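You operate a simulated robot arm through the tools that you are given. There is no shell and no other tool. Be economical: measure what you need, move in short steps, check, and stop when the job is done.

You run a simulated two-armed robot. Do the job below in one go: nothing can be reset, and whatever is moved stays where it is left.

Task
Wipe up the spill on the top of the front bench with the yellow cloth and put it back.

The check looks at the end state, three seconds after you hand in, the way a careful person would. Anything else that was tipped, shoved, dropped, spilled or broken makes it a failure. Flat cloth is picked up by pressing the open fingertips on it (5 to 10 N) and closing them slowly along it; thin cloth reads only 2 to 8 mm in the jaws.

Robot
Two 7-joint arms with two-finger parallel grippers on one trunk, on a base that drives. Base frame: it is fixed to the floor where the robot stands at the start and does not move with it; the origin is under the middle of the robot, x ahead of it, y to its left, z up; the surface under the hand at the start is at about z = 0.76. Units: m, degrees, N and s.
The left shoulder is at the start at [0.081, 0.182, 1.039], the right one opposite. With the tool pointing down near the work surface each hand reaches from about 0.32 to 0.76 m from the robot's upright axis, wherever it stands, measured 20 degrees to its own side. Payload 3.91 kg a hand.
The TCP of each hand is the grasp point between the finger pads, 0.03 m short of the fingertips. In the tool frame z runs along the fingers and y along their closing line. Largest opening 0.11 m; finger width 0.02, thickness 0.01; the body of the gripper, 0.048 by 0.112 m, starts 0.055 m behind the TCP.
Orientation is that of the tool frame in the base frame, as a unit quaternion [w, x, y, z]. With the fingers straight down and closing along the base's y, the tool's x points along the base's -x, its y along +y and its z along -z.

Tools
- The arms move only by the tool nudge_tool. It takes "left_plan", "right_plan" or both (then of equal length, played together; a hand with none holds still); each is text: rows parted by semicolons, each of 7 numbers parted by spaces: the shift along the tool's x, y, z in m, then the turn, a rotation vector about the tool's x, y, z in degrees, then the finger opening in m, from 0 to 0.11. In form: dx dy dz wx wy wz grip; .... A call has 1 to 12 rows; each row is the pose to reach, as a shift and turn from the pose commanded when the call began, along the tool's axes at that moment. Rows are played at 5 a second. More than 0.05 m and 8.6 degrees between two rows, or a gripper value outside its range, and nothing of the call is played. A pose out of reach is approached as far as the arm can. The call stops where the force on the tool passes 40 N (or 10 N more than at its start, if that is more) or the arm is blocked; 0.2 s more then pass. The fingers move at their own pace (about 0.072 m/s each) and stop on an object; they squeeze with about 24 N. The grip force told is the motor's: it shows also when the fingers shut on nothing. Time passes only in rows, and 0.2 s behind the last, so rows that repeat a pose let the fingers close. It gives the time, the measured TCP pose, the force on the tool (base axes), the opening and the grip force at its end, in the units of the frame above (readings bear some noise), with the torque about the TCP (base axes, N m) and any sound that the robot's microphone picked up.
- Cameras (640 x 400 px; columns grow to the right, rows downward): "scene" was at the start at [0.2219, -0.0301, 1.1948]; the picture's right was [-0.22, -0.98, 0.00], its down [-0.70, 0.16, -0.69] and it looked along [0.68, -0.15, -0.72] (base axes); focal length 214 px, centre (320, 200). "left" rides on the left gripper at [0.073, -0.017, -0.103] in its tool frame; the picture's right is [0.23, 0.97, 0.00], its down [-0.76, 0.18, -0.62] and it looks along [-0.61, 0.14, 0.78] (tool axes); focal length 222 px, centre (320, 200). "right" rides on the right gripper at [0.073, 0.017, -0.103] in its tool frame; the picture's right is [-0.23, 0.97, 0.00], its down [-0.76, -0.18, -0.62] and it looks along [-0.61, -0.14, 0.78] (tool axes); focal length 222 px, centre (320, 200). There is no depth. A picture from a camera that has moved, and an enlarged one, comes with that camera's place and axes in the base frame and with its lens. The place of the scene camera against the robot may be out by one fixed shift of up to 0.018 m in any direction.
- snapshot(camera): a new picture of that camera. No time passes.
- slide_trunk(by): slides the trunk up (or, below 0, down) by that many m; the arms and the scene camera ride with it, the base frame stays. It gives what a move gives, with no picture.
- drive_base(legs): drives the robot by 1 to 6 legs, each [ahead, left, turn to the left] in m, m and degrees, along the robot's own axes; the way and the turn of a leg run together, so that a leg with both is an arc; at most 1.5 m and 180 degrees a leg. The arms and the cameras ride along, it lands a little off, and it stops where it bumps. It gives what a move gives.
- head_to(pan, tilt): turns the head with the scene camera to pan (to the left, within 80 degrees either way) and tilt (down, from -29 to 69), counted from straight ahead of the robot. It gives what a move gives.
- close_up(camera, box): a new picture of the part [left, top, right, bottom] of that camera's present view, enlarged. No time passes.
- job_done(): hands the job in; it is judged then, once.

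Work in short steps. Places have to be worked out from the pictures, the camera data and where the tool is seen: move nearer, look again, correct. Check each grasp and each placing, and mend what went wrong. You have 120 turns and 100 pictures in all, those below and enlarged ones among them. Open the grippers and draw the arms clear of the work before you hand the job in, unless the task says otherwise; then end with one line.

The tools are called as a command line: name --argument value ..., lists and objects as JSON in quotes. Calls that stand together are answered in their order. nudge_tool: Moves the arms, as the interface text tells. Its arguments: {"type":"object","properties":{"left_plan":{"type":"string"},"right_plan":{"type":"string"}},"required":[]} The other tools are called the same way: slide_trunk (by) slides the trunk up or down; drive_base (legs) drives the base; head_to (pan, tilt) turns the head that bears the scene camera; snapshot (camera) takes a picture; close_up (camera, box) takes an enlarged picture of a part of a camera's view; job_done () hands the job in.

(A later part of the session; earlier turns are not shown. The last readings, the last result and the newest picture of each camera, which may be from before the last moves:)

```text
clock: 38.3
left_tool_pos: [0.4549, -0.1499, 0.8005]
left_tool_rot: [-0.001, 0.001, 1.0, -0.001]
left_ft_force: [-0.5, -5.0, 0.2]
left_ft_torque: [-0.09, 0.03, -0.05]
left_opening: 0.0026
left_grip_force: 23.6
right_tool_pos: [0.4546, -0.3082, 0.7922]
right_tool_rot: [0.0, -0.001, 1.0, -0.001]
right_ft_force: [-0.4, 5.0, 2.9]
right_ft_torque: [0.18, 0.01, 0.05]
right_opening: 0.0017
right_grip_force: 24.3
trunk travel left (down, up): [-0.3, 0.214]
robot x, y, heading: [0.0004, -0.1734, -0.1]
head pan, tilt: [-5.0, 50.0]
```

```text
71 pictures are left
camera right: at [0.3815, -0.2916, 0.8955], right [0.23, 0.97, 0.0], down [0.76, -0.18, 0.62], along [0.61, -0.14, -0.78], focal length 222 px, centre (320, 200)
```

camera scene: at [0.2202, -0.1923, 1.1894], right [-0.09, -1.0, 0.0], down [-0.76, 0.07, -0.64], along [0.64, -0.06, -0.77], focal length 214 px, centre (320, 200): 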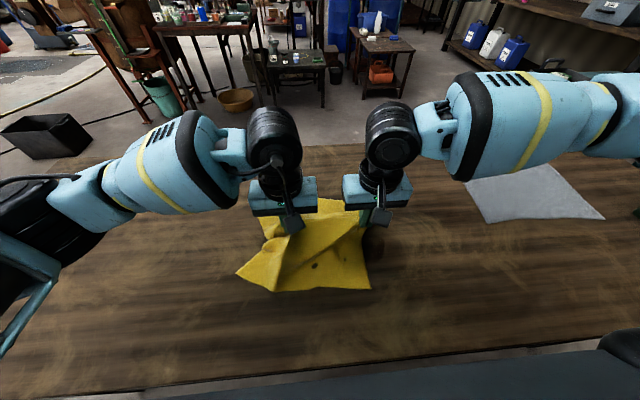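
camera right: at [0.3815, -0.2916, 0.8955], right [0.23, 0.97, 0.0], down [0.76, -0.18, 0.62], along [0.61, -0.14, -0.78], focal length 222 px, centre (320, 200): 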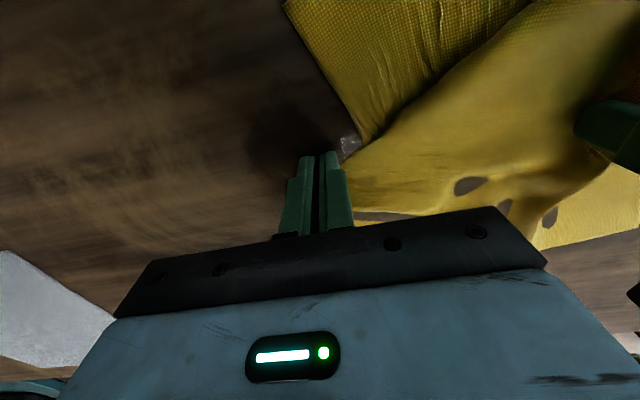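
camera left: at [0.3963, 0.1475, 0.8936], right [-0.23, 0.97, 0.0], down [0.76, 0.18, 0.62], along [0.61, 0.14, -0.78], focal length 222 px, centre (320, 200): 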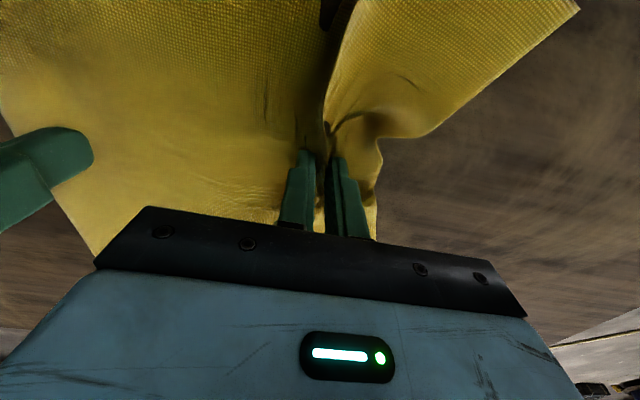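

Contact force was only about 3 N and some wetness remains. I'll press harder, about 1.2 mm deeper, and make y-direction strokes over the whole spot.

nudge_tool --left_plan "-0.02 0 0 0 0 0 0;-0.02 -0.03 0 0 0 0 0;-0.01 -0.04 0 0 0 0 0;-0.005 -0.01 0 0 0 0 0;-0.003 0.025 0 0 0 0 0;0.01 0.03 0 0 0 0 0;0.01 0 0 0 0 0 0;0.012 -0.04 0 0 0 0 0;0.025 -0.04 0 0 0 0 0;0.025 0 0 0 0 0 0;0.025 0.03 0 0 0 0 0;0.035 0.03 0 0 0 0 0" --right_plan "-0.02 0 0.0012 0 0 0 0;-0.02 -0.03 0.0012 0 0 0 0;-0.01 -0.04 0.0012 0 0 0 0;-0.005 -0.01 0.0012 0 0 0 0;-0.003 0.025 0.0012 0 0 0 0;0.01 0.03 0.0012 0 0 0 0;0.01 0 0.0012 0 0 0 0;0.012 -0.04 0.0012 0 0 0 0;0.025 -0.04 0.0012 0 0 0 0;0.025 0 0.0012 0 0 0 0;0.025 0.03 0.0012 0 0 0 0;0.035 0.03 0.0012 0 0 0 0"

nudge_tool --left_plan "0.005 -0.01 0 0 0 0 0;0.01 -0.04 0 0 0 0 0;0.01 -0.07 0 0 0 0 0;0.0 -0.07 0 0 0 0 0;-0.01 -0.07 0 0 0 0 0;-0.02 -0.07 0 0 0 0 0" --right_plan "0.005 -0.01 0 0 0 0 0;0.01 -0.04 0 0 0 0 0;0.01 -0.07 0 0 0 0 0;0.0 -0.07 0 0 0 0 0;-0.01 -0.07 0 0 0 0 0;-0.02 -0.07 0 0 0 0 0"

snapshot --camera "right"

```text
clock: 40.9
left_tool_pos: [0.4183, -0.1203, 0.7998]
left_tool_rot: [0.0, 0.0, 1.0, -0.001]
left_ft_force: [-0.7, -0.9, 0.1]
left_ft_torque: [-0.02, -0.03, 0.0]
left_opening: 0.0022
left_grip_force: 23.4
right_tool_pos: [0.4187, -0.2784, 0.7909]
right_tool_rot: [0.002, 0.0, 1.0, 0.0]
right_ft_force: [-0.1, 0.3, 0.1]
right_ft_torque: [-0.01, -0.01, 0.01]
right_opening: 0.0
right_grip_force: 23.9
right hand out of reach, approached as far as the arm can: row 5, 6
trunk travel left (down, up): [-0.3, 0.214]
robot x, y, heading: [-0.0011, -0.1738, 0.3]
head pan, tilt: [-5.0, 50.0]
```

```text
clock: 42.3
left_tool_pos: [0.4416, -0.1903, 0.7994]
left_tool_rot: [-0.001, 0.0, 1.0, 0.0]
left_ft_force: [-0.7, 0.4, 1.6]
left_ft_torque: [0.01, 0.01, 0.01]
left_opening: 0.0025
left_grip_force: 23.9
right_tool_pos: [0.4384, -0.3482, 0.7906]
right_tool_rot: [0.0, 0.0, 1.0, -0.001]
right_ft_force: [-0.1, -0.1, 0.0]
right_ft_torque: [-0.04, -0.01, 0.03]
right_opening: 0.0003
right_grip_force: 24.2
trunk travel left (down, up): [-0.3, 0.214]
robot x, y, heading: [-0.0006, -0.1723, -0.1]
head pan, tilt: [-5.0, 50.0]
```

```text
70 pictures are left
camera right: at [0.3665, -0.332, 0.894], right [0.23, 0.97, 0.0], down [0.76, -0.18, 0.62], along [0.61, -0.14, -0.78], focal length 222 px, centre (320, 200)
```

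right: 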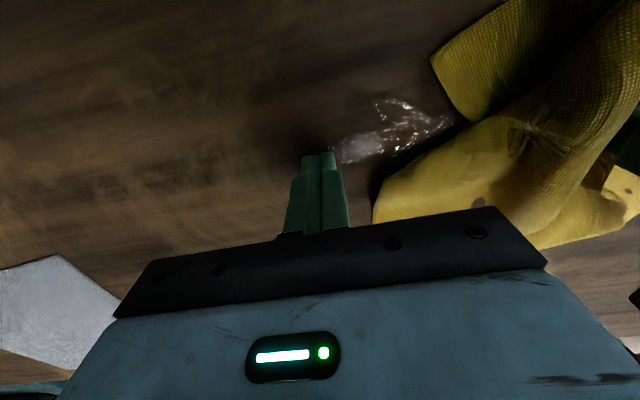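

The right hand lost its grip and the spill is still largely there, but the left still holds the cloth at 2.5 mm. I'll wipe with the left hand's hanging bunch instead. First, the right hand clears and the left lifts the cloth.

nudge_tool --left_plan "0 0 -0.02 0 0 0 0;0 0 -0.05 0 0 0 0;0 0 -0.08 0 0 0 0;0 0 -0.11 0 0 0 0;0 0 -0.14 0 0 0 0;0 0 -0.17 0 0 0 0;0 0 -0.2 0 0 0 0" --right_plan "0 0 -0.03 0 0 0 0;0 -0.02 -0.06 0 0 0 0;0 -0.04 -0.1 0 0 0 0;0 -0.06 -0.14 0 0 0 0;0 -0.08 -0.18 0 0 0 0;0 -0.1 -0.2 0 0 0 0;0 -0.12 -0.2 0 0 0 0"

snapshot --camera "scene"

snapshot --camera "right"

snapshot --camera "left"

```text
clock: 43.9
left_tool_pos: [0.4391, -0.1914, 0.9985]
left_tool_rot: [-0.002, 0.001, 1.0, 0.001]
left_ft_force: [0.0, 0.6, -0.5]
left_ft_torque: [-0.01, 0.0, -0.03]
left_opening: 0.0021
left_grip_force: 24.1
right_tool_pos: [0.4397, -0.4693, 0.99]
right_tool_rot: [-0.001, 0.0, 1.0, -0.001]
right_ft_force: [0.4, -0.4, -0.3]
right_ft_torque: [0.07, 0.01, 0.01]
right_opening: 0.0
right_grip_force: 24.0
trunk travel left (down, up): [-0.3, 0.214]
robot x, y, heading: [0.0001, -0.1723, 0.1]
head pan, tilt: [-5.0, 50.0]
```

```text
69 pictures are left
camera scene: at [0.2199, -0.1925, 1.1894], right [-0.09, -1.0, 0.0], down [-0.76, 0.07, -0.64], along [0.64, -0.06, -0.77], focal length 214 px, centre (320, 200)
```

scene: 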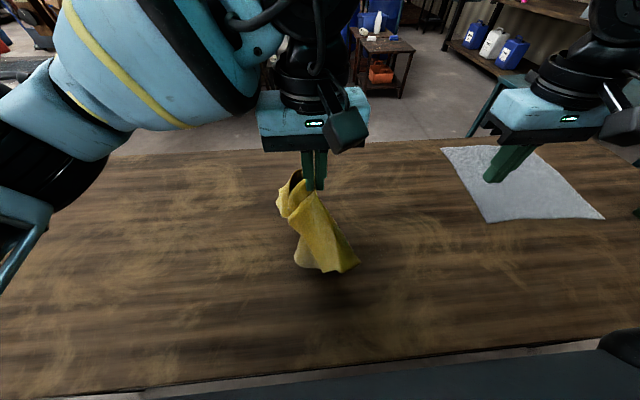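

```text
68 pictures are left
camera right: at [0.3665, -0.4526, 1.0945], right [0.23, 0.97, 0.0], down [0.76, -0.18, 0.62], along [0.61, -0.14, -0.78], focal length 222 px, centre (320, 200)
```

right: 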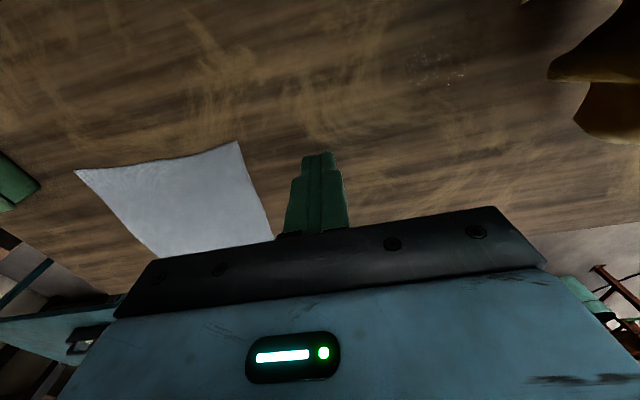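

```text
67 pictures are left
camera left: at [0.3665, -0.2082, 1.1015], right [-0.23, 0.97, 0.0], down [0.76, 0.18, 0.62], along [0.61, 0.14, -0.78], focal length 222 px, centre (320, 200)
```

left: 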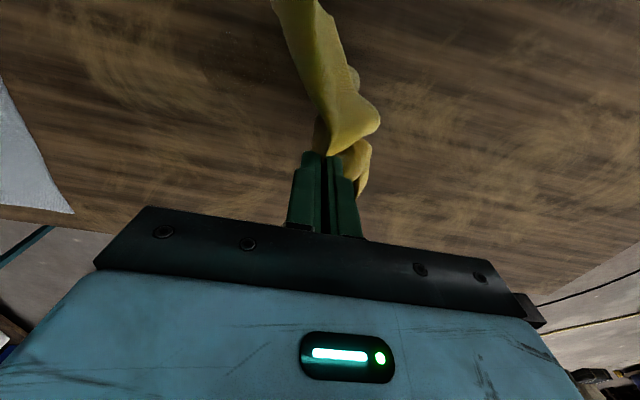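

The left hand holds the whole cloth securely. I'll look closely at what remains of the spill.

close_up --camera "right" --box '[360, 20, 520, 130]'

close_up --camera "scene" --box '[300, 180, 500, 305]'

```text
3.64 times, centred on (440, 75) of right
camera zoom: at [0.3665, -0.4526, 1.0945], right [0.23, 0.97, 0.0], down [0.76, -0.18, 0.62], along [0.61, -0.14, -0.78], focal length 808 px, centre (-116, 654)
```

zoom: 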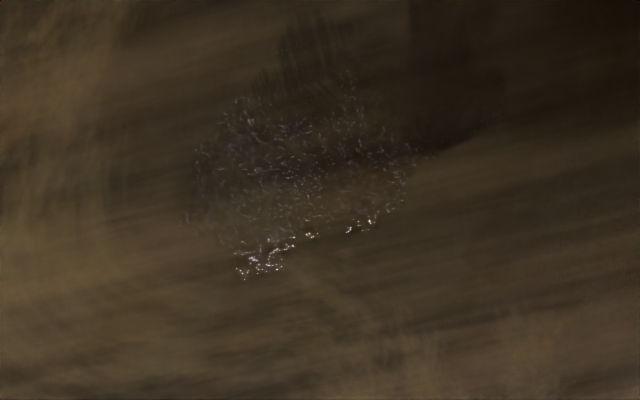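

```text
3.20 times, centred on (400, 242) of scene
camera zoom: at [0.2199, -0.1925, 1.1894], right [-0.09, -1.0, 0.0], down [-0.76, 0.07, -0.64], along [0.64, -0.06, -0.77], focal length 686 px, centre (64, 64)
```

zoom: 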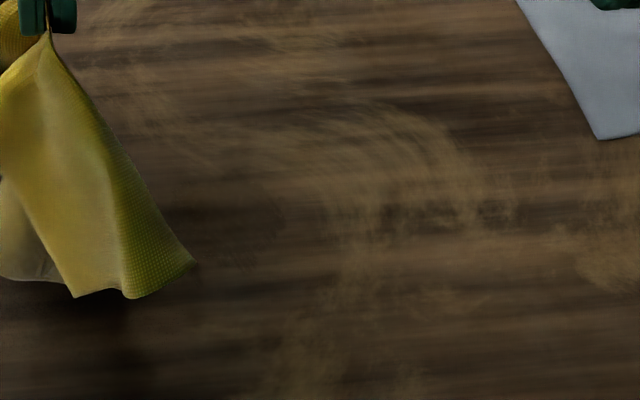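

Only fine droplets remain, over x 0.40–0.48, y −0.345–−0.275. I'll drive 0.16 further right so the left hand can work directly above them.

drive_base --legs '[[0, -0.16, 0]]'

nudge_tool --left_plan "0 0.012 0.03 0 0 0 0;0 0.025 0.06 0 0 0 0;0 0.036 0.1 0 0 0 0;0 0.036 0.13 0 0 0 0;0 0.036 0.16 0 0 0 0;0 0.036 0.18 0 0 0 0;0 0.036 0.19 0 0 0 0"

snapshot --camera "scene"

```text
clock: 46.0
left_tool_pos: [0.4395, -0.3514, 0.9985]
left_tool_rot: [-0.001, 0.0, 1.0, 0.0]
left_ft_force: [0.2, -0.2, -0.2]
left_ft_torque: [0.02, 0.0, 0.01]
left_opening: 0.0023
left_grip_force: 23.9
right_tool_pos: [0.4396, -0.6283, 0.9905]
right_tool_rot: [0.0, 0.0, 1.0, 0.0]
right_ft_force: [-0.8, 0.5, -0.5]
right_ft_torque: [0.0, -0.02, 0.02]
right_opening: 0.0
right_grip_force: 23.5
trunk travel left (down, up): [-0.3, 0.214]
robot x, y, heading: [0.0002, -0.3349, 0.2]
head pan, tilt: [-5.0, 50.0]
```

```text
clock: 47.6
left_tool_pos: [0.4404, -0.3155, 0.8085]
left_tool_rot: [0.0, 0.0, 1.0, -0.001]
left_ft_force: [-0.4, 0.8, 0.6]
left_ft_torque: [-0.01, 0.01, 0.02]
left_opening: 0.0023
left_grip_force: 24.4
right_tool_pos: [0.4398, -0.628, 0.9908]
right_tool_rot: [0.0, 0.0, 1.0, 0.0]
right_ft_force: [0.3, 0.0, -1.4]
right_ft_torque: [0.0, -0.02, 0.01]
right_opening: 0.0
right_grip_force: 24.1
trunk travel left (down, up): [-0.3, 0.214]
robot x, y, heading: [0.0019, -0.3294, -0.0]
head pan, tilt: [-5.0, 50.0]
```

```text
64 pictures are left
camera scene: at [0.2203, -0.352, 1.1894], right [-0.09, -1.0, 0.0], down [-0.76, 0.07, -0.64], along [0.64, -0.06, -0.77], focal length 214 px, centre (320, 200)
```

scene: 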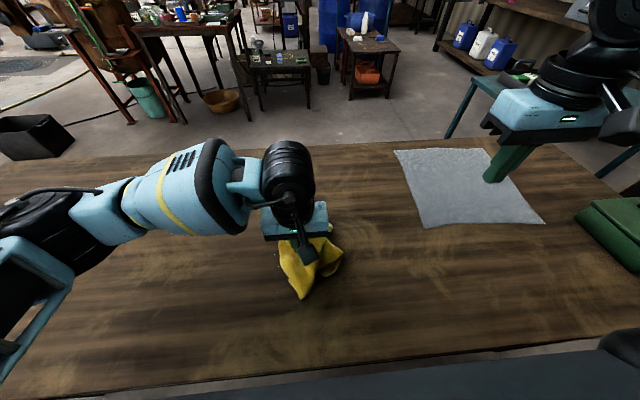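

The bunched cloth sits over the spot. I'll lower gently to contact.

nudge_tool --left_plan "0 0 0.006 0 0 0 0;0 0 0.01 0 0 0 0;0 0 0.013 0 0 0 0;0 0 0.0145 0 0 0 0"

```text
clock: 48.6
left_tool_pos: [0.4394, -0.3139, 0.7952]
left_tool_rot: [0.0, 0.0, 1.0, -0.001]
left_ft_force: [-0.5, 2.0, 10.5]
left_ft_torque: [-0.03, -0.06, 0.0]
left_opening: 0.0021
left_grip_force: 23.8
right_tool_pos: [0.439, -0.6278, 0.9905]
right_tool_rot: [0.001, 0.0, 1.0, 0.0]
right_ft_force: [-0.8, -0.2, -0.7]
right_ft_torque: [0.01, 0.01, 0.02]
right_opening: 0.0
right_grip_force: 24.2
trunk travel left (down, up): [-0.3, 0.214]
robot x, y, heading: [0.0018, -0.33, 0.3]
head pan, tilt: [-5.0, 50.0]
```

That gives 10 N through the cloth. I'll scrub the whole area in overlapping strokes.

nudge_tool --left_plan "0.025 -0.02 -0.0003 0 0 0 0;0.045 -0.035 -0.0003 0 0 0 0;0.015 -0.035 -0.0003 0 0 0 0;-0.015 -0.035 -0.0003 0 0 0 0;-0.045 -0.035 -0.0003 0 0 0 0;-0.045 -0.018 -0.0003 0 0 0 0;-0.015 -0.018 -0.0003 0 0 0 0;0.015 -0.018 -0.0003 0 0 0 0;0.045 -0.018 -0.0003 0 0 0 0;0.045 0 -0.0003 0 0 0 0;0.015 0 -0.0003 0 0 0 0;-0.015 0 -0.0003 0 0 0 0"

nudge_tool --left_plan "-0.03 0 0 0 0 0 0;-0.03 0.018 0 0 0 0 0;0 0.018 0 0 0 0 0;0.03 0.018 0 0 0 0 0;0.06 0.018 0 0 0 0 0;0.06 0.036 0 0 0 0 0;0.03 0.036 0 0 0 0 0;0 0.036 0 0 0 0 0;-0.03 0.036 0 0 0 0 0;-0.015 0.01 0 0 0 0 0;0.01 -0.02 0 0 0 0 0;0.03 0 0 0 0 0 0"

```text
clock: 51.2
left_tool_pos: [0.4537, -0.3153, 0.7953]
left_tool_rot: [-0.001, 0.0, 1.0, -0.001]
left_ft_force: [-1.1, -0.3, 3.2]
left_ft_torque: [-0.01, -0.01, -0.03]
left_opening: 0.0023
left_grip_force: 24.2
right_tool_pos: [0.4406, -0.6294, 0.9909]
right_tool_rot: [0.001, 0.001, 1.0, 0.0]
right_ft_force: [-0.4, -0.6, 0.1]
right_ft_torque: [-0.03, 0.0, 0.01]
right_opening: 0.0
right_grip_force: 24.3
trunk travel left (down, up): [-0.3, 0.214]
robot x, y, heading: [0.0012, -0.3336, 0.1]
head pan, tilt: [-5.0, 50.0]
```

```text
clock: 53.8
left_tool_pos: [0.4244, -0.3135, 0.7961]
left_tool_rot: [-0.001, 0.0, 1.0, -0.001]
left_ft_force: [0.7, 0.6, 1.1]
left_ft_torque: [-0.02, -0.03, -0.03]
left_opening: 0.0024
left_grip_force: 23.7
right_tool_pos: [0.4397, -0.6271, 0.9908]
right_tool_rot: [0.001, 0.0, 1.0, -0.001]
right_ft_force: [0.2, 0.5, -0.4]
right_ft_torque: [0.01, 0.0, 0.0]
right_opening: 0.0
right_grip_force: 24.1
trunk travel left (down, up): [-0.3, 0.214]
robot x, y, heading: [0.0056, -0.3337, 0.1]
head pan, tilt: [-5.0, 50.0]
```

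Force has dropped to 1–3 N but the grip still holds. I'll press about 1.5 mm deeper and do a second set of strokes along y.

nudge_tool --left_plan "0.02 0 0.0015 0 0 0 0;0.025 -0.035 0.0015 0 0 0 0;0.01 -0.035 0.0015 0 0 0 0;0.01 0 0.0015 0 0 0 0;0.01 0.035 0.0015 0 0 0 0;-0.007 0.035 0.0015 0 0 0 0;-0.007 0 0.0015 0 0 0 0;-0.007 -0.035 0.0015 0 0 0 0;-0.024 -0.035 0.0015 0 0 0 0;-0.024 0 0.0015 0 0 0 0;-0.024 0.035 0.0015 0 0 0 0;-0.041 0.035 0.0015 0 0 0 0"

nudge_tool --left_plan "0 -0.035 0.0003 0 0 0 0;0 -0.07 0.0003 0 0 0 0;-0.017 -0.07 0.0003 0 0 0 0;-0.017 -0.035 0.0003 0 0 0 0;-0.017 0 0.0003 0 0 0 0;0.01 -0.03 0.0003 0 0 0 0;0.03 -0.06 0.0003 0 0 0 0"

nudge_tool --left_plan "0 0 -0.04 0 0 0 0;0 0.02 -0.08 0 0 0 0;0 0.06 -0.1 0 0 0 0;0 0.1 -0.12 0 0 0 0;0 0.14 -0.14 0 0 0 0;0 0.18 -0.16 0 0 0 0;0 0.18 -0.19 0 0 0 0"

snapshot --camera "right"

snapshot --camera "scene"

```text
clock: 56.4
left_tool_pos: [0.4649, -0.279, 0.7931]
left_tool_rot: [-0.001, 0.0, 1.0, -0.001]
left_ft_force: [-2.0, 0.3, 2.7]
left_ft_torque: [0.0, 0.01, -0.02]
left_opening: 0.0023
left_grip_force: 24.1
right_tool_pos: [0.4398, -0.6297, 0.9895]
right_tool_rot: [0.0, 0.0, 1.0, 0.0]
right_ft_force: [0.1, 0.0, -0.9]
right_ft_torque: [0.04, -0.01, 0.0]
right_opening: 0.0
right_grip_force: 24.0
trunk travel left (down, up): [-0.3, 0.214]
robot x, y, heading: [0.0008, -0.3317, 0.3]
head pan, tilt: [-5.0, 50.0]
```

```text
clock: 58.0
left_tool_pos: [0.4343, -0.3403, 0.793]
left_tool_rot: [-0.002, 0.0, 1.0, 0.0]
left_ft_force: [-0.1, 0.4, 1.5]
left_ft_torque: [-0.01, -0.04, 0.01]
left_opening: 0.0027
left_grip_force: 24.1
right_tool_pos: [0.4394, -0.6285, 0.9909]
right_tool_rot: [0.001, 0.0, 1.0, 0.0]
right_ft_force: [0.2, -0.6, 0.1]
right_ft_torque: [0.03, 0.03, -0.01]
right_opening: 0.0
right_grip_force: 24.1
trunk travel left (down, up): [-0.3, 0.214]
robot x, y, heading: [0.0009, -0.331, -0.3]
head pan, tilt: [-5.0, 50.0]
```

```text
clock: 59.6
left_tool_pos: [0.4341, -0.1611, 0.983]
left_tool_rot: [-0.002, 0.0, 1.0, 0.0]
left_ft_force: [0.4, 0.9, -0.6]
left_ft_torque: [0.04, -0.02, -0.03]
left_opening: 0.0021
left_grip_force: 24.1
right_tool_pos: [0.4394, -0.6305, 0.9898]
right_tool_rot: [0.001, 0.0, 1.0, 0.001]
right_ft_force: [-0.1, -0.3, -0.2]
right_ft_torque: [0.02, -0.01, 0.0]
right_opening: 0.0
right_grip_force: 24.1
trunk travel left (down, up): [-0.3, 0.214]
robot x, y, heading: [0.0001, -0.335, 0.0]
head pan, tilt: [-5.0, 50.0]
```

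```text
63 pictures are left
camera right: at [0.3669, -0.6125, 1.0942], right [0.23, 0.97, 0.0], down [0.76, -0.18, 0.62], along [0.61, -0.14, -0.78], focal length 222 px, centre (320, 200)
```

right: 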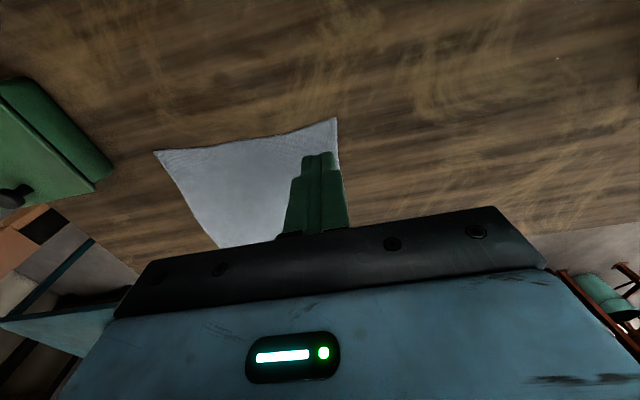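

```text
62 pictures are left
camera scene: at [0.2201, -0.3528, 1.1894], right [-0.09, -1.0, 0.0], down [-0.76, 0.07, -0.64], along [0.64, -0.06, -0.77], focal length 214 px, centre (320, 200)
```

scene: 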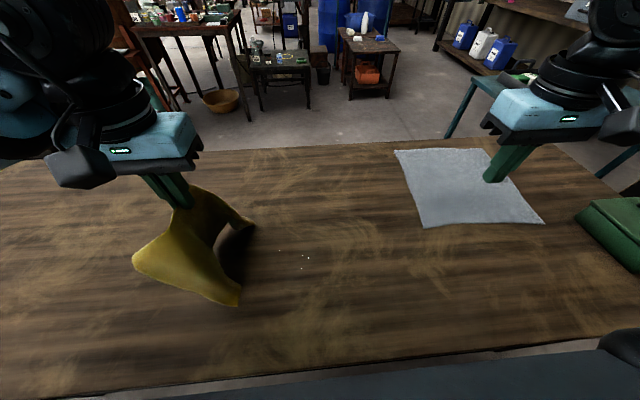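

A few bright droplets still show near (300, 260) in the scene view. I'll zoom in.

close_up --camera "scene" --box '[240, 220, 368, 300]'

close_up --camera "right" --box '[480, 10, 640, 110]'

snapshot --camera "left"

```text
5.00 times, centred on (304, 260) of scene
camera zoom: at [0.2201, -0.3528, 1.1894], right [-0.09, -1.0, 0.0], down [-0.76, 0.07, -0.64], along [0.64, -0.06, -0.77], focal length 1072 px, centre (400, -100)
```

zoom: 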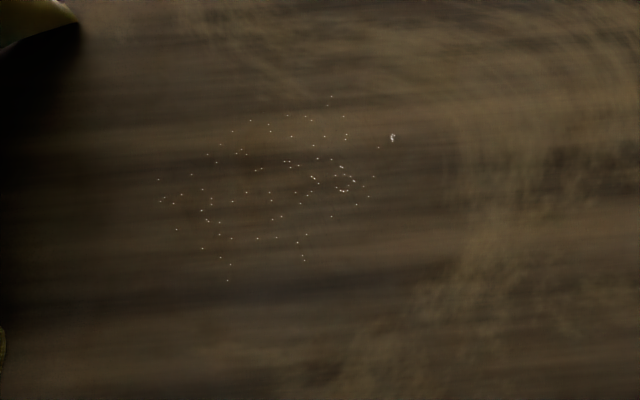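

```text
4.00 times, centred on (560, 60) of right
camera zoom: at [0.3669, -0.6125, 1.0942], right [0.23, 0.97, 0.0], down [0.76, -0.18, 0.62], along [0.61, -0.14, -0.78], focal length 888 px, centre (-640, 760)
```

zoom: 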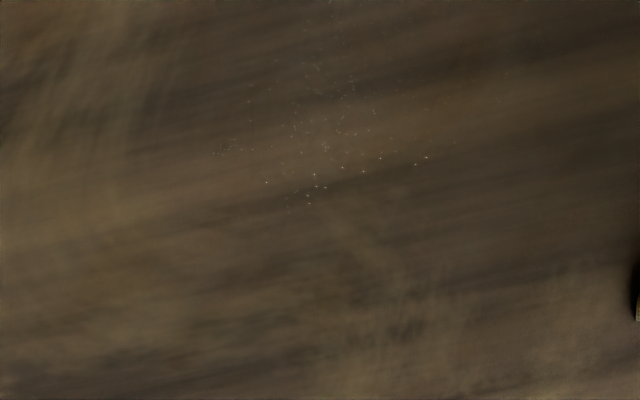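

```text
59 pictures are left
camera left: at [0.362, -0.1772, 1.085], right [-0.23, 0.97, 0.0], down [0.76, 0.18, 0.62], along [0.61, 0.14, -0.78], focal length 222 px, centre (320, 200)
```

left: 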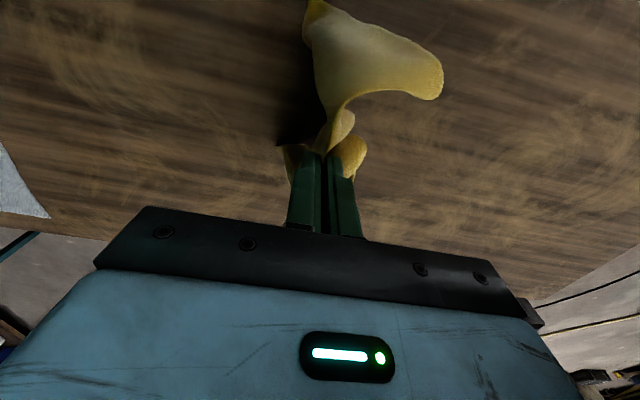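

Only scattered specks remain, over about x 0.38–0.49, y −0.365–−0.265. I'll do another firm pass over a slightly bigger area.

nudge_tool --left_plan "0 -0.03 0.03 0 0 0 0;0 -0.06 0.06 0 0 0 0;0 -0.09 0.09 0 0 0 0;0 -0.12 0.12 0 0 0 0;0 -0.15 0.15 0 0 0 0;0.0 -0.16 0.17 0 0 0 0;0.0 -0.16 0.18 0 0 0 0;0.0 -0.16 0.186 0 0 0 0;0.0 -0.16 0.1885 0 0 0 0"

```text
clock: 61.6
left_tool_pos: [0.4361, -0.3199, 0.7944]
left_tool_rot: [0.0, 0.0, 1.0, 0.0]
left_ft_force: [-1.1, -1.0, 3.2]
left_ft_torque: [0.02, 0.03, 0.02]
left_opening: 0.0022
left_grip_force: 23.6
right_tool_pos: [0.4403, -0.6272, 0.9913]
right_tool_rot: [0.001, 0.0, 1.0, 0.0]
right_ft_force: [0.6, -0.2, 0.6]
right_ft_torque: [-0.01, -0.04, 0.0]
right_opening: 0.0
right_grip_force: 23.9
trunk travel left (down, up): [-0.3, 0.214]
robot x, y, heading: [-0.004, -0.3332, -0.1]
head pan, tilt: [-5.0, 50.0]
```

Contact is 3 N. I'll press 1.3 mm more and run the strokes.

nudge_tool --left_plan "0.025 -0.025 0.0013 0 0 0 0;0.055 -0.048 0.0013 0 0 0 0;0.018 -0.048 0.0013 0 0 0 0;-0.018 -0.048 0.0013 0 0 0 0;-0.055 -0.048 0.0013 0 0 0 0;-0.055 -0.03 0.0013 0 0 0 0;-0.018 -0.03 0.0013 0 0 0 0;0.018 -0.03 0.0013 0 0 0 0;0.055 -0.03 0.0013 0 0 0 0;0.055 -0.013 0.0013 0 0 0 0;0.018 -0.013 0.0013 0 0 0 0;-0.018 -0.013 0.0013 0 0 0 0"

nudge_tool --left_plan "-0.037 0 0.0004 0 0 0 0;-0.037 0.017 0.0004 0 0 0 0;0 0.017 0.0004 0 0 0 0;0.036 0.017 0.0004 0 0 0 0;0.072 0.017 0.0004 0 0 0 0;0.072 0.034 0.0004 0 0 0 0;0.036 0.034 0.0004 0 0 0 0;0 0.034 0.0004 0 0 0 0;-0.037 0.034 0.0004 0 0 0 0;-0.037 0.051 0.0004 0 0 0 0;0 0.051 0.0004 0 0 0 0;0.036 0.051 0.0004 0 0 0 0"

nudge_tool --left_plan "0.03 0.01 0 0 0 0 0;0.03 -0.03 0 0 0 0 0;0.03 -0.07 0 0 0 0 0;0.012 -0.085 0 0 0 0 0;0.012 -0.04 0 0 0 0 0;0.012 0.005 0 0 0 0 0;-0.006 0.005 0 0 0 0 0;-0.006 -0.04 0 0 0 0 0;-0.006 -0.085 0 0 0 0 0;-0.024 -0.085 0 0 0 0 0;-0.024 -0.04 0 0 0 0 0;-0.024 0.005 0 0 0 0 0"

nudge_tool --left_plan "-0.018 0 0 0 0 0 0;-0.018 -0.045 0 0 0 0 0;-0.018 -0.09 0 0 0 0 0;-0.034 -0.09 0 0 0 0 0;-0.034 -0.045 0 0 0 0 0;-0.034 0 0 0 0 0 0;-0.034 0.02 -0.04 0 0 0 0;-0.02 0.05 -0.08 0 0 0 0;-0.01 0.08 -0.11 0 0 0 0;0 0.11 -0.14 0 0 0 0;0 0.12 -0.18 0 0 0 0"

close_up --camera "scene" --box '[240, 220, 368, 300]'

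close_up --camera "right" --box '[480, 0, 640, 100]'

```text
clock: 64.2
left_tool_pos: [0.4542, -0.3322, 0.7933]
left_tool_rot: [-0.001, 0.0, 1.0, 0.0]
left_ft_force: [-0.7, 0.3, 1.8]
left_ft_torque: [-0.01, 0.0, 0.05]
left_opening: 0.0025
left_grip_force: 24.2
right_tool_pos: [0.4395, -0.6283, 0.9899]
right_tool_rot: [0.0, 0.0, 1.0, 0.0]
right_ft_force: [-0.4, 0.6, -0.5]
right_ft_torque: [0.0, 0.0, -0.03]
right_opening: 0.0
right_grip_force: 23.8
trunk travel left (down, up): [-0.3, 0.214]
robot x, y, heading: [-0.0027, -0.3338, 0.1]
head pan, tilt: [-5.0, 50.0]
```

```text
clock: 66.8
left_tool_pos: [0.4177, -0.2818, 0.7933]
left_tool_rot: [-0.002, 0.0, 1.0, -0.001]
left_ft_force: [1.0, -1.2, 5.0]
left_ft_torque: [0.05, -0.1, -0.03]
left_opening: 0.0023
left_grip_force: 23.8
right_tool_pos: [0.4395, -0.6277, 0.9907]
right_tool_rot: [0.001, 0.0, 1.0, -0.001]
right_ft_force: [-1.0, 0.6, -0.7]
right_ft_torque: [0.01, 0.01, 0.02]
right_opening: 0.0
right_grip_force: 24.3
trunk travel left (down, up): [-0.3, 0.214]
robot x, y, heading: [0.0028, -0.332, 0.1]
head pan, tilt: [-5.0, 50.0]
```

```text
clock: 69.4
left_tool_pos: [0.4416, -0.2767, 0.7922]
left_tool_rot: [0.0, -0.001, 1.0, -0.001]
left_ft_force: [0.4, -0.9, 5.4]
left_ft_torque: [0.06, -0.08, -0.02]
left_opening: 0.0023
left_grip_force: 24.6
right_tool_pos: [0.4388, -0.6277, 0.9907]
right_tool_rot: [0.0, 0.0, 1.0, 0.0]
right_ft_force: [-0.8, -0.3, -0.7]
right_ft_torque: [0.0, 0.03, -0.02]
right_opening: 0.0
right_grip_force: 24.0
trunk travel left (down, up): [-0.3, 0.214]
robot x, y, heading: [-0.0018, -0.3371, 0.1]
head pan, tilt: [-5.0, 50.0]
```

```text
refused: row 8 steps farther than a row can; nothing moved
```

```text
5.00 times, centred on (304, 260) of scene
camera zoom: at [0.22, -0.3516, 1.1895], right [-0.09, -1.0, 0.0], down [-0.76, 0.07, -0.64], along [0.64, -0.06, -0.77], focal length 1072 px, centre (400, -100)
```

zoom: 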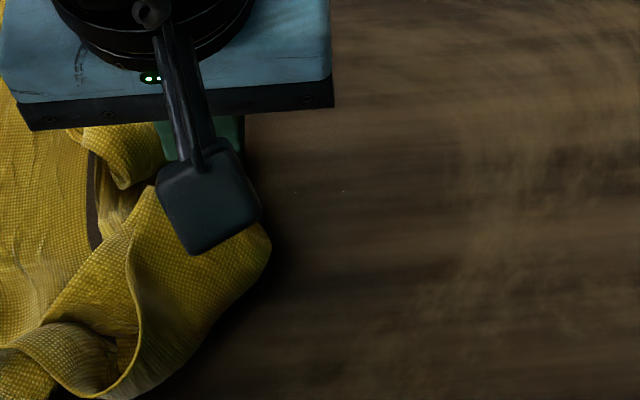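

```text
4.00 times, centred on (560, 50) of right
camera zoom: at [0.3667, -0.6113, 1.0946], right [0.23, 0.97, 0.0], down [0.76, -0.18, 0.62], along [0.61, -0.14, -0.78], focal length 888 px, centre (-640, 800)
```

zoom: 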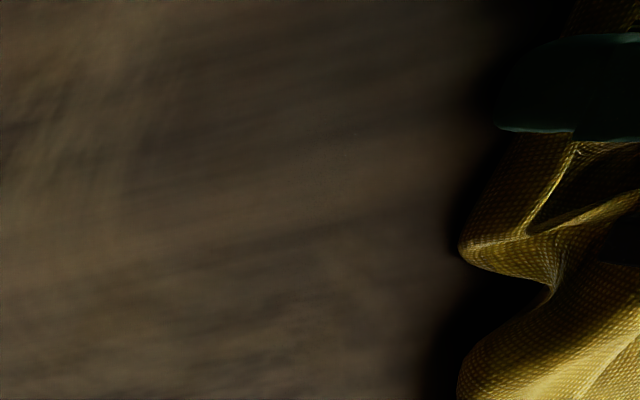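

The surface looks nearly clean. I'll do the final strokes, then lift clear to look again.

nudge_tool --left_plan "-0.018 0 0 0 0 0 0;-0.018 -0.045 0 0 0 0 0;-0.018 -0.09 0 0 0 0 0;0.0 -0.09 0 0 0 0 0;0.015 -0.06 0 0 0 0 0;0.035 -0.03 0 0 0 0 0;0.035 0.01 0 0 0 0 0;0.02 0.02 -0.035 0 0 0 0;0.01 0.04 -0.07 0 0 0 0;0 0.06 -0.1 0 0 0 0;0 0.08 -0.14 0 0 0 0;0 0.11 -0.18 0 0 0 0"

close_up --camera "scene" --box '[220, 215, 380, 315]'

close_up --camera "right" --box '[480, 0, 640, 100]'

snapshot --camera "scene"

```text
clock: 72.0
left_tool_pos: [0.4411, -0.1653, 0.974]
left_tool_rot: [0.0, 0.0, 1.0, -0.001]
left_ft_force: [0.3, -0.1, -0.3]
left_ft_torque: [-0.03, -0.01, -0.01]
left_opening: 0.0021
left_grip_force: 24.0
right_tool_pos: [0.4402, -0.6279, 0.9916]
right_tool_rot: [0.001, 0.0, 1.0, 0.0]
right_ft_force: [-0.8, 0.5, -0.3]
right_ft_torque: [0.02, 0.0, -0.03]
right_opening: 0.0
right_grip_force: 23.5
trunk travel left (down, up): [-0.3, 0.214]
robot x, y, heading: [0.0002, -0.3314, -0.1]
head pan, tilt: [-5.0, 50.0]
```

```text
4.00 times, centred on (300, 265) of scene
camera zoom: at [0.2198, -0.3515, 1.1895], right [-0.09, -1.0, 0.0], down [-0.76, 0.07, -0.64], along [0.64, -0.06, -0.77], focal length 858 px, centre (400, -60)
```

zoom: 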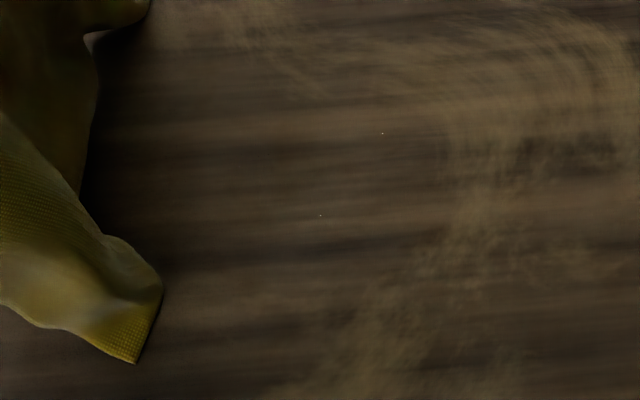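

```text
4.00 times, centred on (560, 50) of right
camera zoom: at [0.3665, -0.6112, 1.0946], right [0.23, 0.97, 0.0], down [0.76, -0.18, 0.62], along [0.61, -0.14, -0.78], focal length 888 px, centre (-640, 800)
```

zoom: 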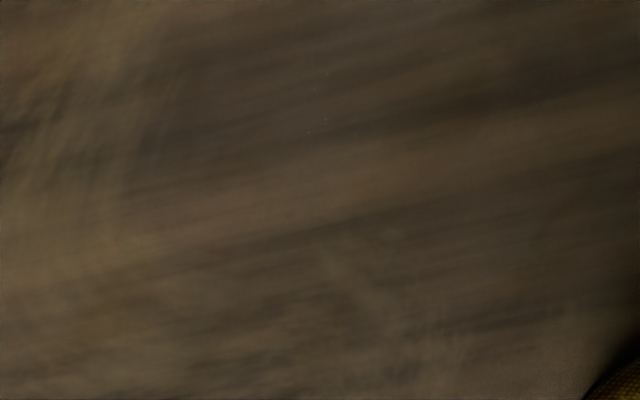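

```text
54 pictures are left
camera scene: at [0.2198, -0.3515, 1.1895], right [-0.09, -1.0, 0.0], down [-0.76, 0.07, -0.64], along [0.64, -0.06, -0.77], focal length 214 px, centre (320, 200)
```

scene: 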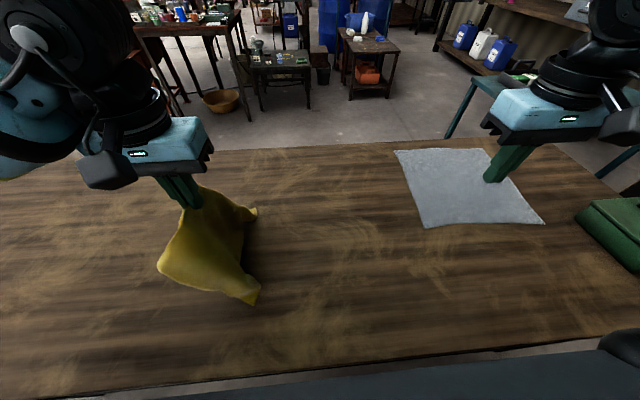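

Two faint specks remain around (0.44, −0.36) and (0.41, −0.33). One last short pass over those.

nudge_tool --left_plan "0 -0.035 0.03 0 0 0 0;0 -0.07 0.06 0 0 0 0;0 -0.1 0.09 0 0 0 0;0 -0.13 0.12 0 0 0 0;0 -0.16 0.15 0 0 0 0;0.0 -0.175 0.17 0 0 0 0;0.0 -0.175 0.178 0 0 0 0;0.0 -0.175 0.182 0 0 0 0"

nudge_tool --left_plan "0.02 0.01 0 0 0 0 0;0.055 0.01 0 0 0 0 0;0.055 -0.005 0 0 0 0 0;0.02 -0.005 0 0 0 0 0;-0.015 -0.005 0 0 0 0 0;-0.015 -0.02 0 0 0 0 0;0.02 -0.02 0 0 0 0 0;0.055 -0.02 0 0 0 0 0;0.055 -0.035 0 0 0 0 0;0.02 -0.035 0 0 0 0 0;-0.015 -0.035 0 0 0 0 0;-0.02 -0.01 0 0 0 0 0"

nudge_tool --left_plan "0.01 0.03 0 0 0 0 0;0.035 0.01 0 0 0 0 0;0.045 -0.02 0 0 0 0 0;0.06 0.01 0 0 0 0 0;0.075 0.04 0 0 0 0 0;0.045 0.04 0 0 0 0 0;0.04 0.06 -0.035 0 0 0 0;0.03 0.09 -0.07 0 0 0 0;0.02 0.12 -0.1 0 0 0 0;0.02 0.15 -0.13 0 0 0 0;0.02 0.18 -0.16 0 0 0 0;0.02 0.2 -0.18 0 0 0 0"

close_up --camera "scene" --box '[220, 215, 380, 315]'

close_up --camera "right" --box '[480, 0, 640, 100]'

```text
clock: 73.8
left_tool_pos: [0.4413, -0.3431, 0.793]
left_tool_rot: [0.001, 0.0, 1.0, -0.002]
left_ft_force: [-0.5, -0.3, 11.6]
left_ft_torque: [0.03, -0.08, 0.03]
left_opening: 0.0024
left_grip_force: 23.6
right_tool_pos: [0.439, -0.6276, 0.9903]
right_tool_rot: [0.001, 0.001, 1.0, 0.0]
right_ft_force: [0.0, -0.6, -0.1]
right_ft_torque: [0.03, -0.01, 0.0]
right_opening: 0.0
right_grip_force: 24.7
trunk travel left (down, up): [-0.3, 0.214]
robot x, y, heading: [-0.0033, -0.3337, 0.0]
head pan, tilt: [-5.0, 50.0]
```

```text
clock: 76.4
left_tool_pos: [0.4617, -0.3515, 0.7908]
left_tool_rot: [0.001, 0.0, 1.0, -0.002]
left_ft_force: [1.1, -5.8, 22.2]
left_ft_torque: [-0.1, -0.07, -0.02]
left_opening: 0.0024
left_grip_force: 24.2
right_tool_pos: [0.4391, -0.6292, 0.9907]
right_tool_rot: [0.002, 0.0, 1.0, 0.0]
right_ft_force: [-0.1, -0.4, -0.2]
right_ft_torque: [-0.02, 0.01, 0.03]
right_opening: 0.0
right_grip_force: 23.3
trunk travel left (down, up): [-0.3, 0.214]
robot x, y, heading: [0.0009, -0.3308, -0.0]
head pan, tilt: [-5.0, 50.0]
```

```text
clock: 79.0
left_tool_pos: [0.4401, -0.1514, 0.9701]
left_tool_rot: [0.0, 0.0, 1.0, -0.001]
left_ft_force: [-0.2, -1.0, -0.4]
left_ft_torque: [-0.01, 0.0, 0.02]
left_opening: 0.0024
left_grip_force: 24.1
right_tool_pos: [0.4389, -0.6282, 0.9901]
right_tool_rot: [0.001, 0.0, 1.0, 0.0]
right_ft_force: [0.2, -0.3, -0.1]
right_ft_torque: [0.0, 0.02, 0.03]
right_opening: 0.0
right_grip_force: 24.2
trunk travel left (down, up): [-0.3, 0.214]
robot x, y, heading: [-0.0027, -0.3358, 0.1]
head pan, tilt: [-5.0, 50.0]
```

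```text
4.00 times, centred on (300, 265) of scene
camera zoom: at [0.22, -0.3518, 1.1895], right [-0.09, -1.0, 0.0], down [-0.76, 0.07, -0.64], along [0.64, -0.06, -0.77], focal length 858 px, centre (400, -60)
```

zoom: 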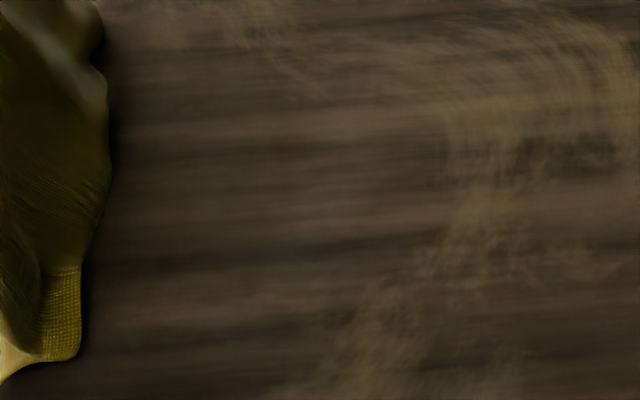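

```text
4.00 times, centred on (560, 50) of right
camera zoom: at [0.3667, -0.6116, 1.0945], right [0.23, 0.97, 0.0], down [0.76, -0.18, 0.62], along [0.61, -0.14, -0.78], focal length 888 px, centre (-640, 800)
```

zoom: 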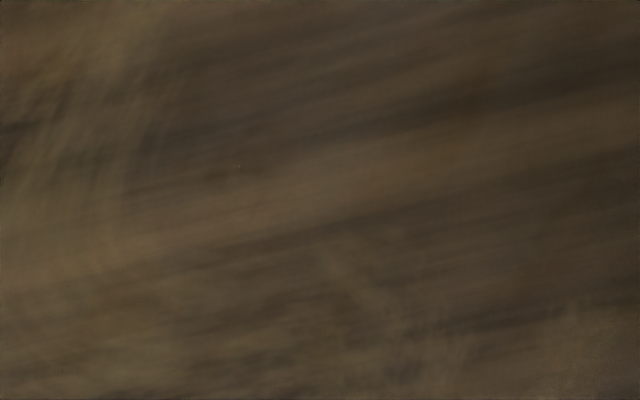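

The bench is clean in both views. Next is returning the cloth: I'll drive 0.33 left so the left hand can lay the cloth down at the right side of its original spot and drag it out leftward.

drive_base --legs '[[0, 0.34, 0]]'

nudge_tool --left_plan "-0.01 -0.04 0 0 0 0 0;-0.02 -0.08 0 0 0 0 0;-0.03 -0.12 0 0 0 0 0;-0.03 -0.16 0 0 0 0 0;-0.03 -0.19 0 0 0 0 0;-0.03 -0.19 0.04 0 0 0 0;-0.03 -0.19 0.08 0 0 0 0;-0.03 -0.19 0.12 0 0 0 0;-0.03 -0.17 0.145 0 0 0 0;-0.03 -0.15 0.165 0 0 0 0"

snapshot --camera "scene"

```text
clock: 82.5
left_tool_pos: [0.4402, 0.1846, 0.9708]
left_tool_rot: [-0.002, 0.0, 1.0, -0.001]
left_ft_force: [-0.5, 0.7, -0.5]
left_ft_torque: [-0.02, -0.01, 0.0]
left_opening: 0.0022
left_grip_force: 24.4
right_tool_pos: [0.4396, -0.2908, 0.9907]
right_tool_rot: [-0.001, 0.0, 1.0, 0.0]
right_ft_force: [0.6, -0.6, 0.1]
right_ft_torque: [0.02, 0.0, -0.01]
right_opening: 0.0001
right_grip_force: 23.7
trunk travel left (down, up): [-0.3, 0.214]
robot x, y, heading: [0.0021, 0.0064, -0.1]
head pan, tilt: [-5.0, 50.0]
```

```text
clock: 84.7
left_tool_pos: [0.4711, 0.0347, 0.8057]
left_tool_rot: [0.001, 0.0, 1.0, -0.002]
left_ft_force: [-0.2, -0.6, 3.3]
left_ft_torque: [-0.03, -0.02, 0.04]
left_opening: 0.0023
left_grip_force: 23.5
right_tool_pos: [0.4399, -0.2909, 0.9908]
right_tool_rot: [0.001, 0.0, 1.0, 0.0]
right_ft_force: [-0.5, 0.5, -0.1]
right_ft_torque: [0.01, -0.01, 0.0]
right_opening: 0.0
right_grip_force: 24.2
trunk travel left (down, up): [-0.3, 0.214]
robot x, y, heading: [0.0002, 0.0045, 0.0]
head pan, tilt: [-5.0, 50.0]
```

```text
51 pictures are left
camera scene: at [0.2201, -0.0145, 1.1895], right [-0.09, -1.0, 0.0], down [-0.76, 0.07, -0.64], along [0.64, -0.06, -0.77], focal length 214 px, centre (320, 200)
```

scene: 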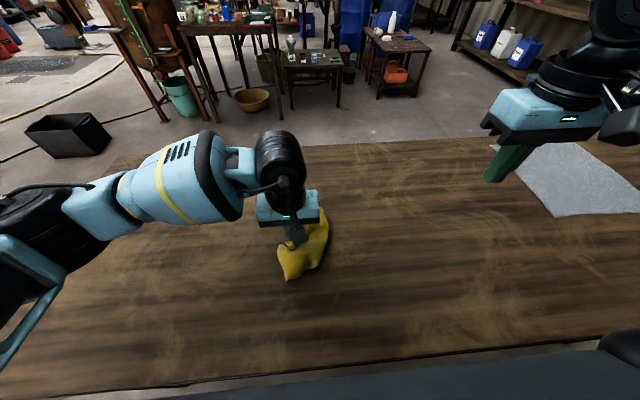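

The cloth is bunched under the hand. I'll drag it low toward +y so it trails out straight.

nudge_tool --left_plan "0 0.02 0.002 0 0 0 0;0 0.04 0.002 0 0 0 0;0 0.06 0.002 0 0 0 0;0 0.08 0.002 0 0 0 0;0 0.1 0.002 0 0 0 0;0 0.12 0.002 0 0 0 0;0 0.14 0.002 0 0 0 0;0 0.16 0.002 0 0 0 0;0 0.18 0.002 0 0 0 0"

snapshot --camera "scene"

snapshot --camera "left"

```text
clock: 86.7
left_tool_pos: [0.4721, 0.2161, 0.8036]
left_tool_rot: [0.0, 0.0, 1.0, -0.002]
left_ft_force: [-0.1, -0.5, 1.0]
left_ft_torque: [-0.04, 0.01, 0.0]
left_opening: 0.0022
left_grip_force: 24.1
right_tool_pos: [0.4392, -0.291, 0.9899]
right_tool_rot: [0.002, 0.0, 1.0, 0.0]
right_ft_force: [-0.9, 0.1, -0.2]
right_ft_torque: [0.01, -0.01, -0.03]
right_opening: 0.0001
right_grip_force: 23.8
trunk travel left (down, up): [-0.3, 0.214]
robot x, y, heading: [0.0019, 0.0007, -0.2]
head pan, tilt: [-5.0, 50.0]
```

```text
50 pictures are left
camera scene: at [0.2201, -0.0145, 1.1894], right [-0.09, -1.0, 0.0], down [-0.76, 0.07, -0.64], along [0.64, -0.06, -0.77], focal length 214 px, centre (320, 200)
```

scene: 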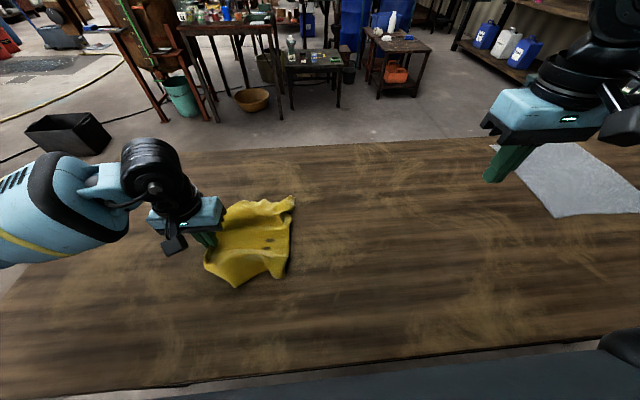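

```text
49 pictures are left
camera left: at [0.3989, 0.1983, 0.9062], right [-0.23, 0.97, 0.0], down [0.76, 0.18, 0.62], along [0.61, 0.14, -0.78], focal length 222 px, centre (320, 200)
```

left: 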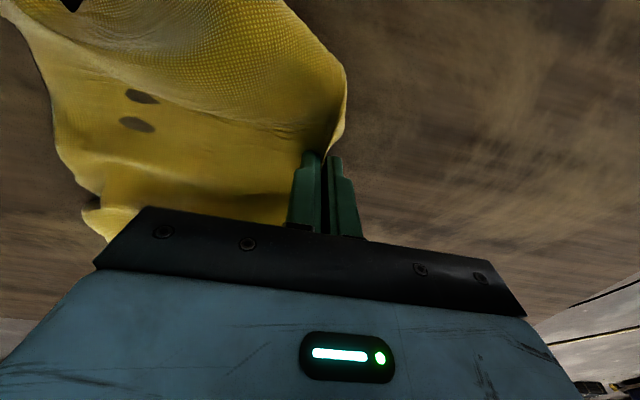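

It trails out well, now spanning about x 0.38–0.59, y 0.02–0.23, inside the original area. I'll lower, release, lift clear and look before spreading it further.

nudge_tool --left_plan "0 0.0 0.006 0 0 0 0;0 0 0.01 0 0 0 0;0 0 0.01 0 0 0 0.012;0 0 0.01 0 0 0 0.025;0 0 -0.01 0 0 0 0.03;0 0 -0.05 0 0 0 0.03;0 0.04 -0.08 0 0 0 0.03;0 0.08 -0.11 0 0 0 0.03;0 0.11 -0.14 0 0 0 0.03;0 0.14 -0.17 0 0 0 0.03"

snapshot --camera "scene"

close_up --camera "scene" --box '[160, 170, 352, 290]'

```text
clock: 88.9
left_tool_pos: [0.4716, 0.3557, 0.9738]
left_tool_rot: [0.0, 0.001, 1.0, -0.001]
left_ft_force: [0.8, 0.1, 0.2]
left_ft_torque: [-0.02, -0.01, 0.02]
left_opening: 0.0301
left_grip_force: 0.0
right_tool_pos: [0.4379, -0.2925, 0.9909]
right_tool_rot: [0.001, -0.001, 1.0, 0.0]
right_ft_force: [0.5, -0.9, -0.2]
right_ft_torque: [0.01, 0.01, -0.01]
right_opening: 0.0003
right_grip_force: 23.9
trunk travel left (down, up): [-0.3, 0.214]
robot x, y, heading: [0.0004, 0.004, -0.1]
head pan, tilt: [-5.0, 50.0]
```

```text
48 pictures are left
camera scene: at [0.2197, -0.0146, 1.1895], right [-0.09, -1.0, 0.0], down [-0.76, 0.07, -0.64], along [0.64, -0.06, -0.77], focal length 214 px, centre (320, 200)
```

scene: 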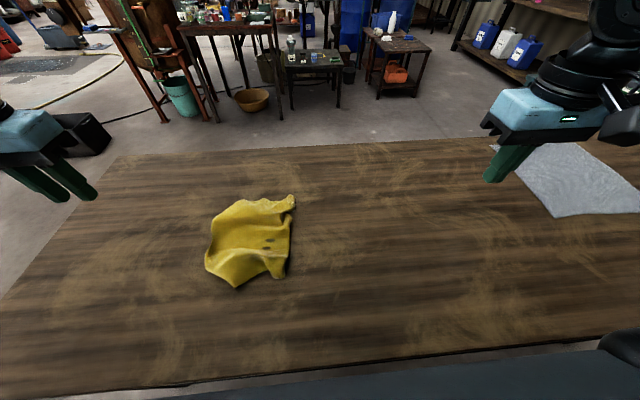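

```text
3.33 times, centred on (256, 230) of scene
camera zoom: at [0.2197, -0.0146, 1.1895], right [-0.09, -1.0, 0.0], down [-0.76, 0.07, -0.64], along [0.64, -0.06, -0.77], focal length 715 px, centre (533, 100)
```

zoom: 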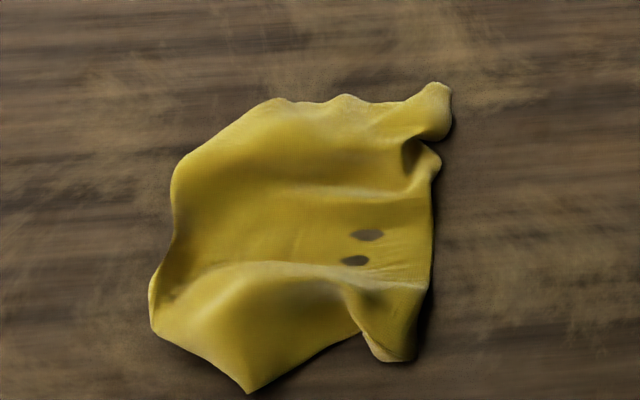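

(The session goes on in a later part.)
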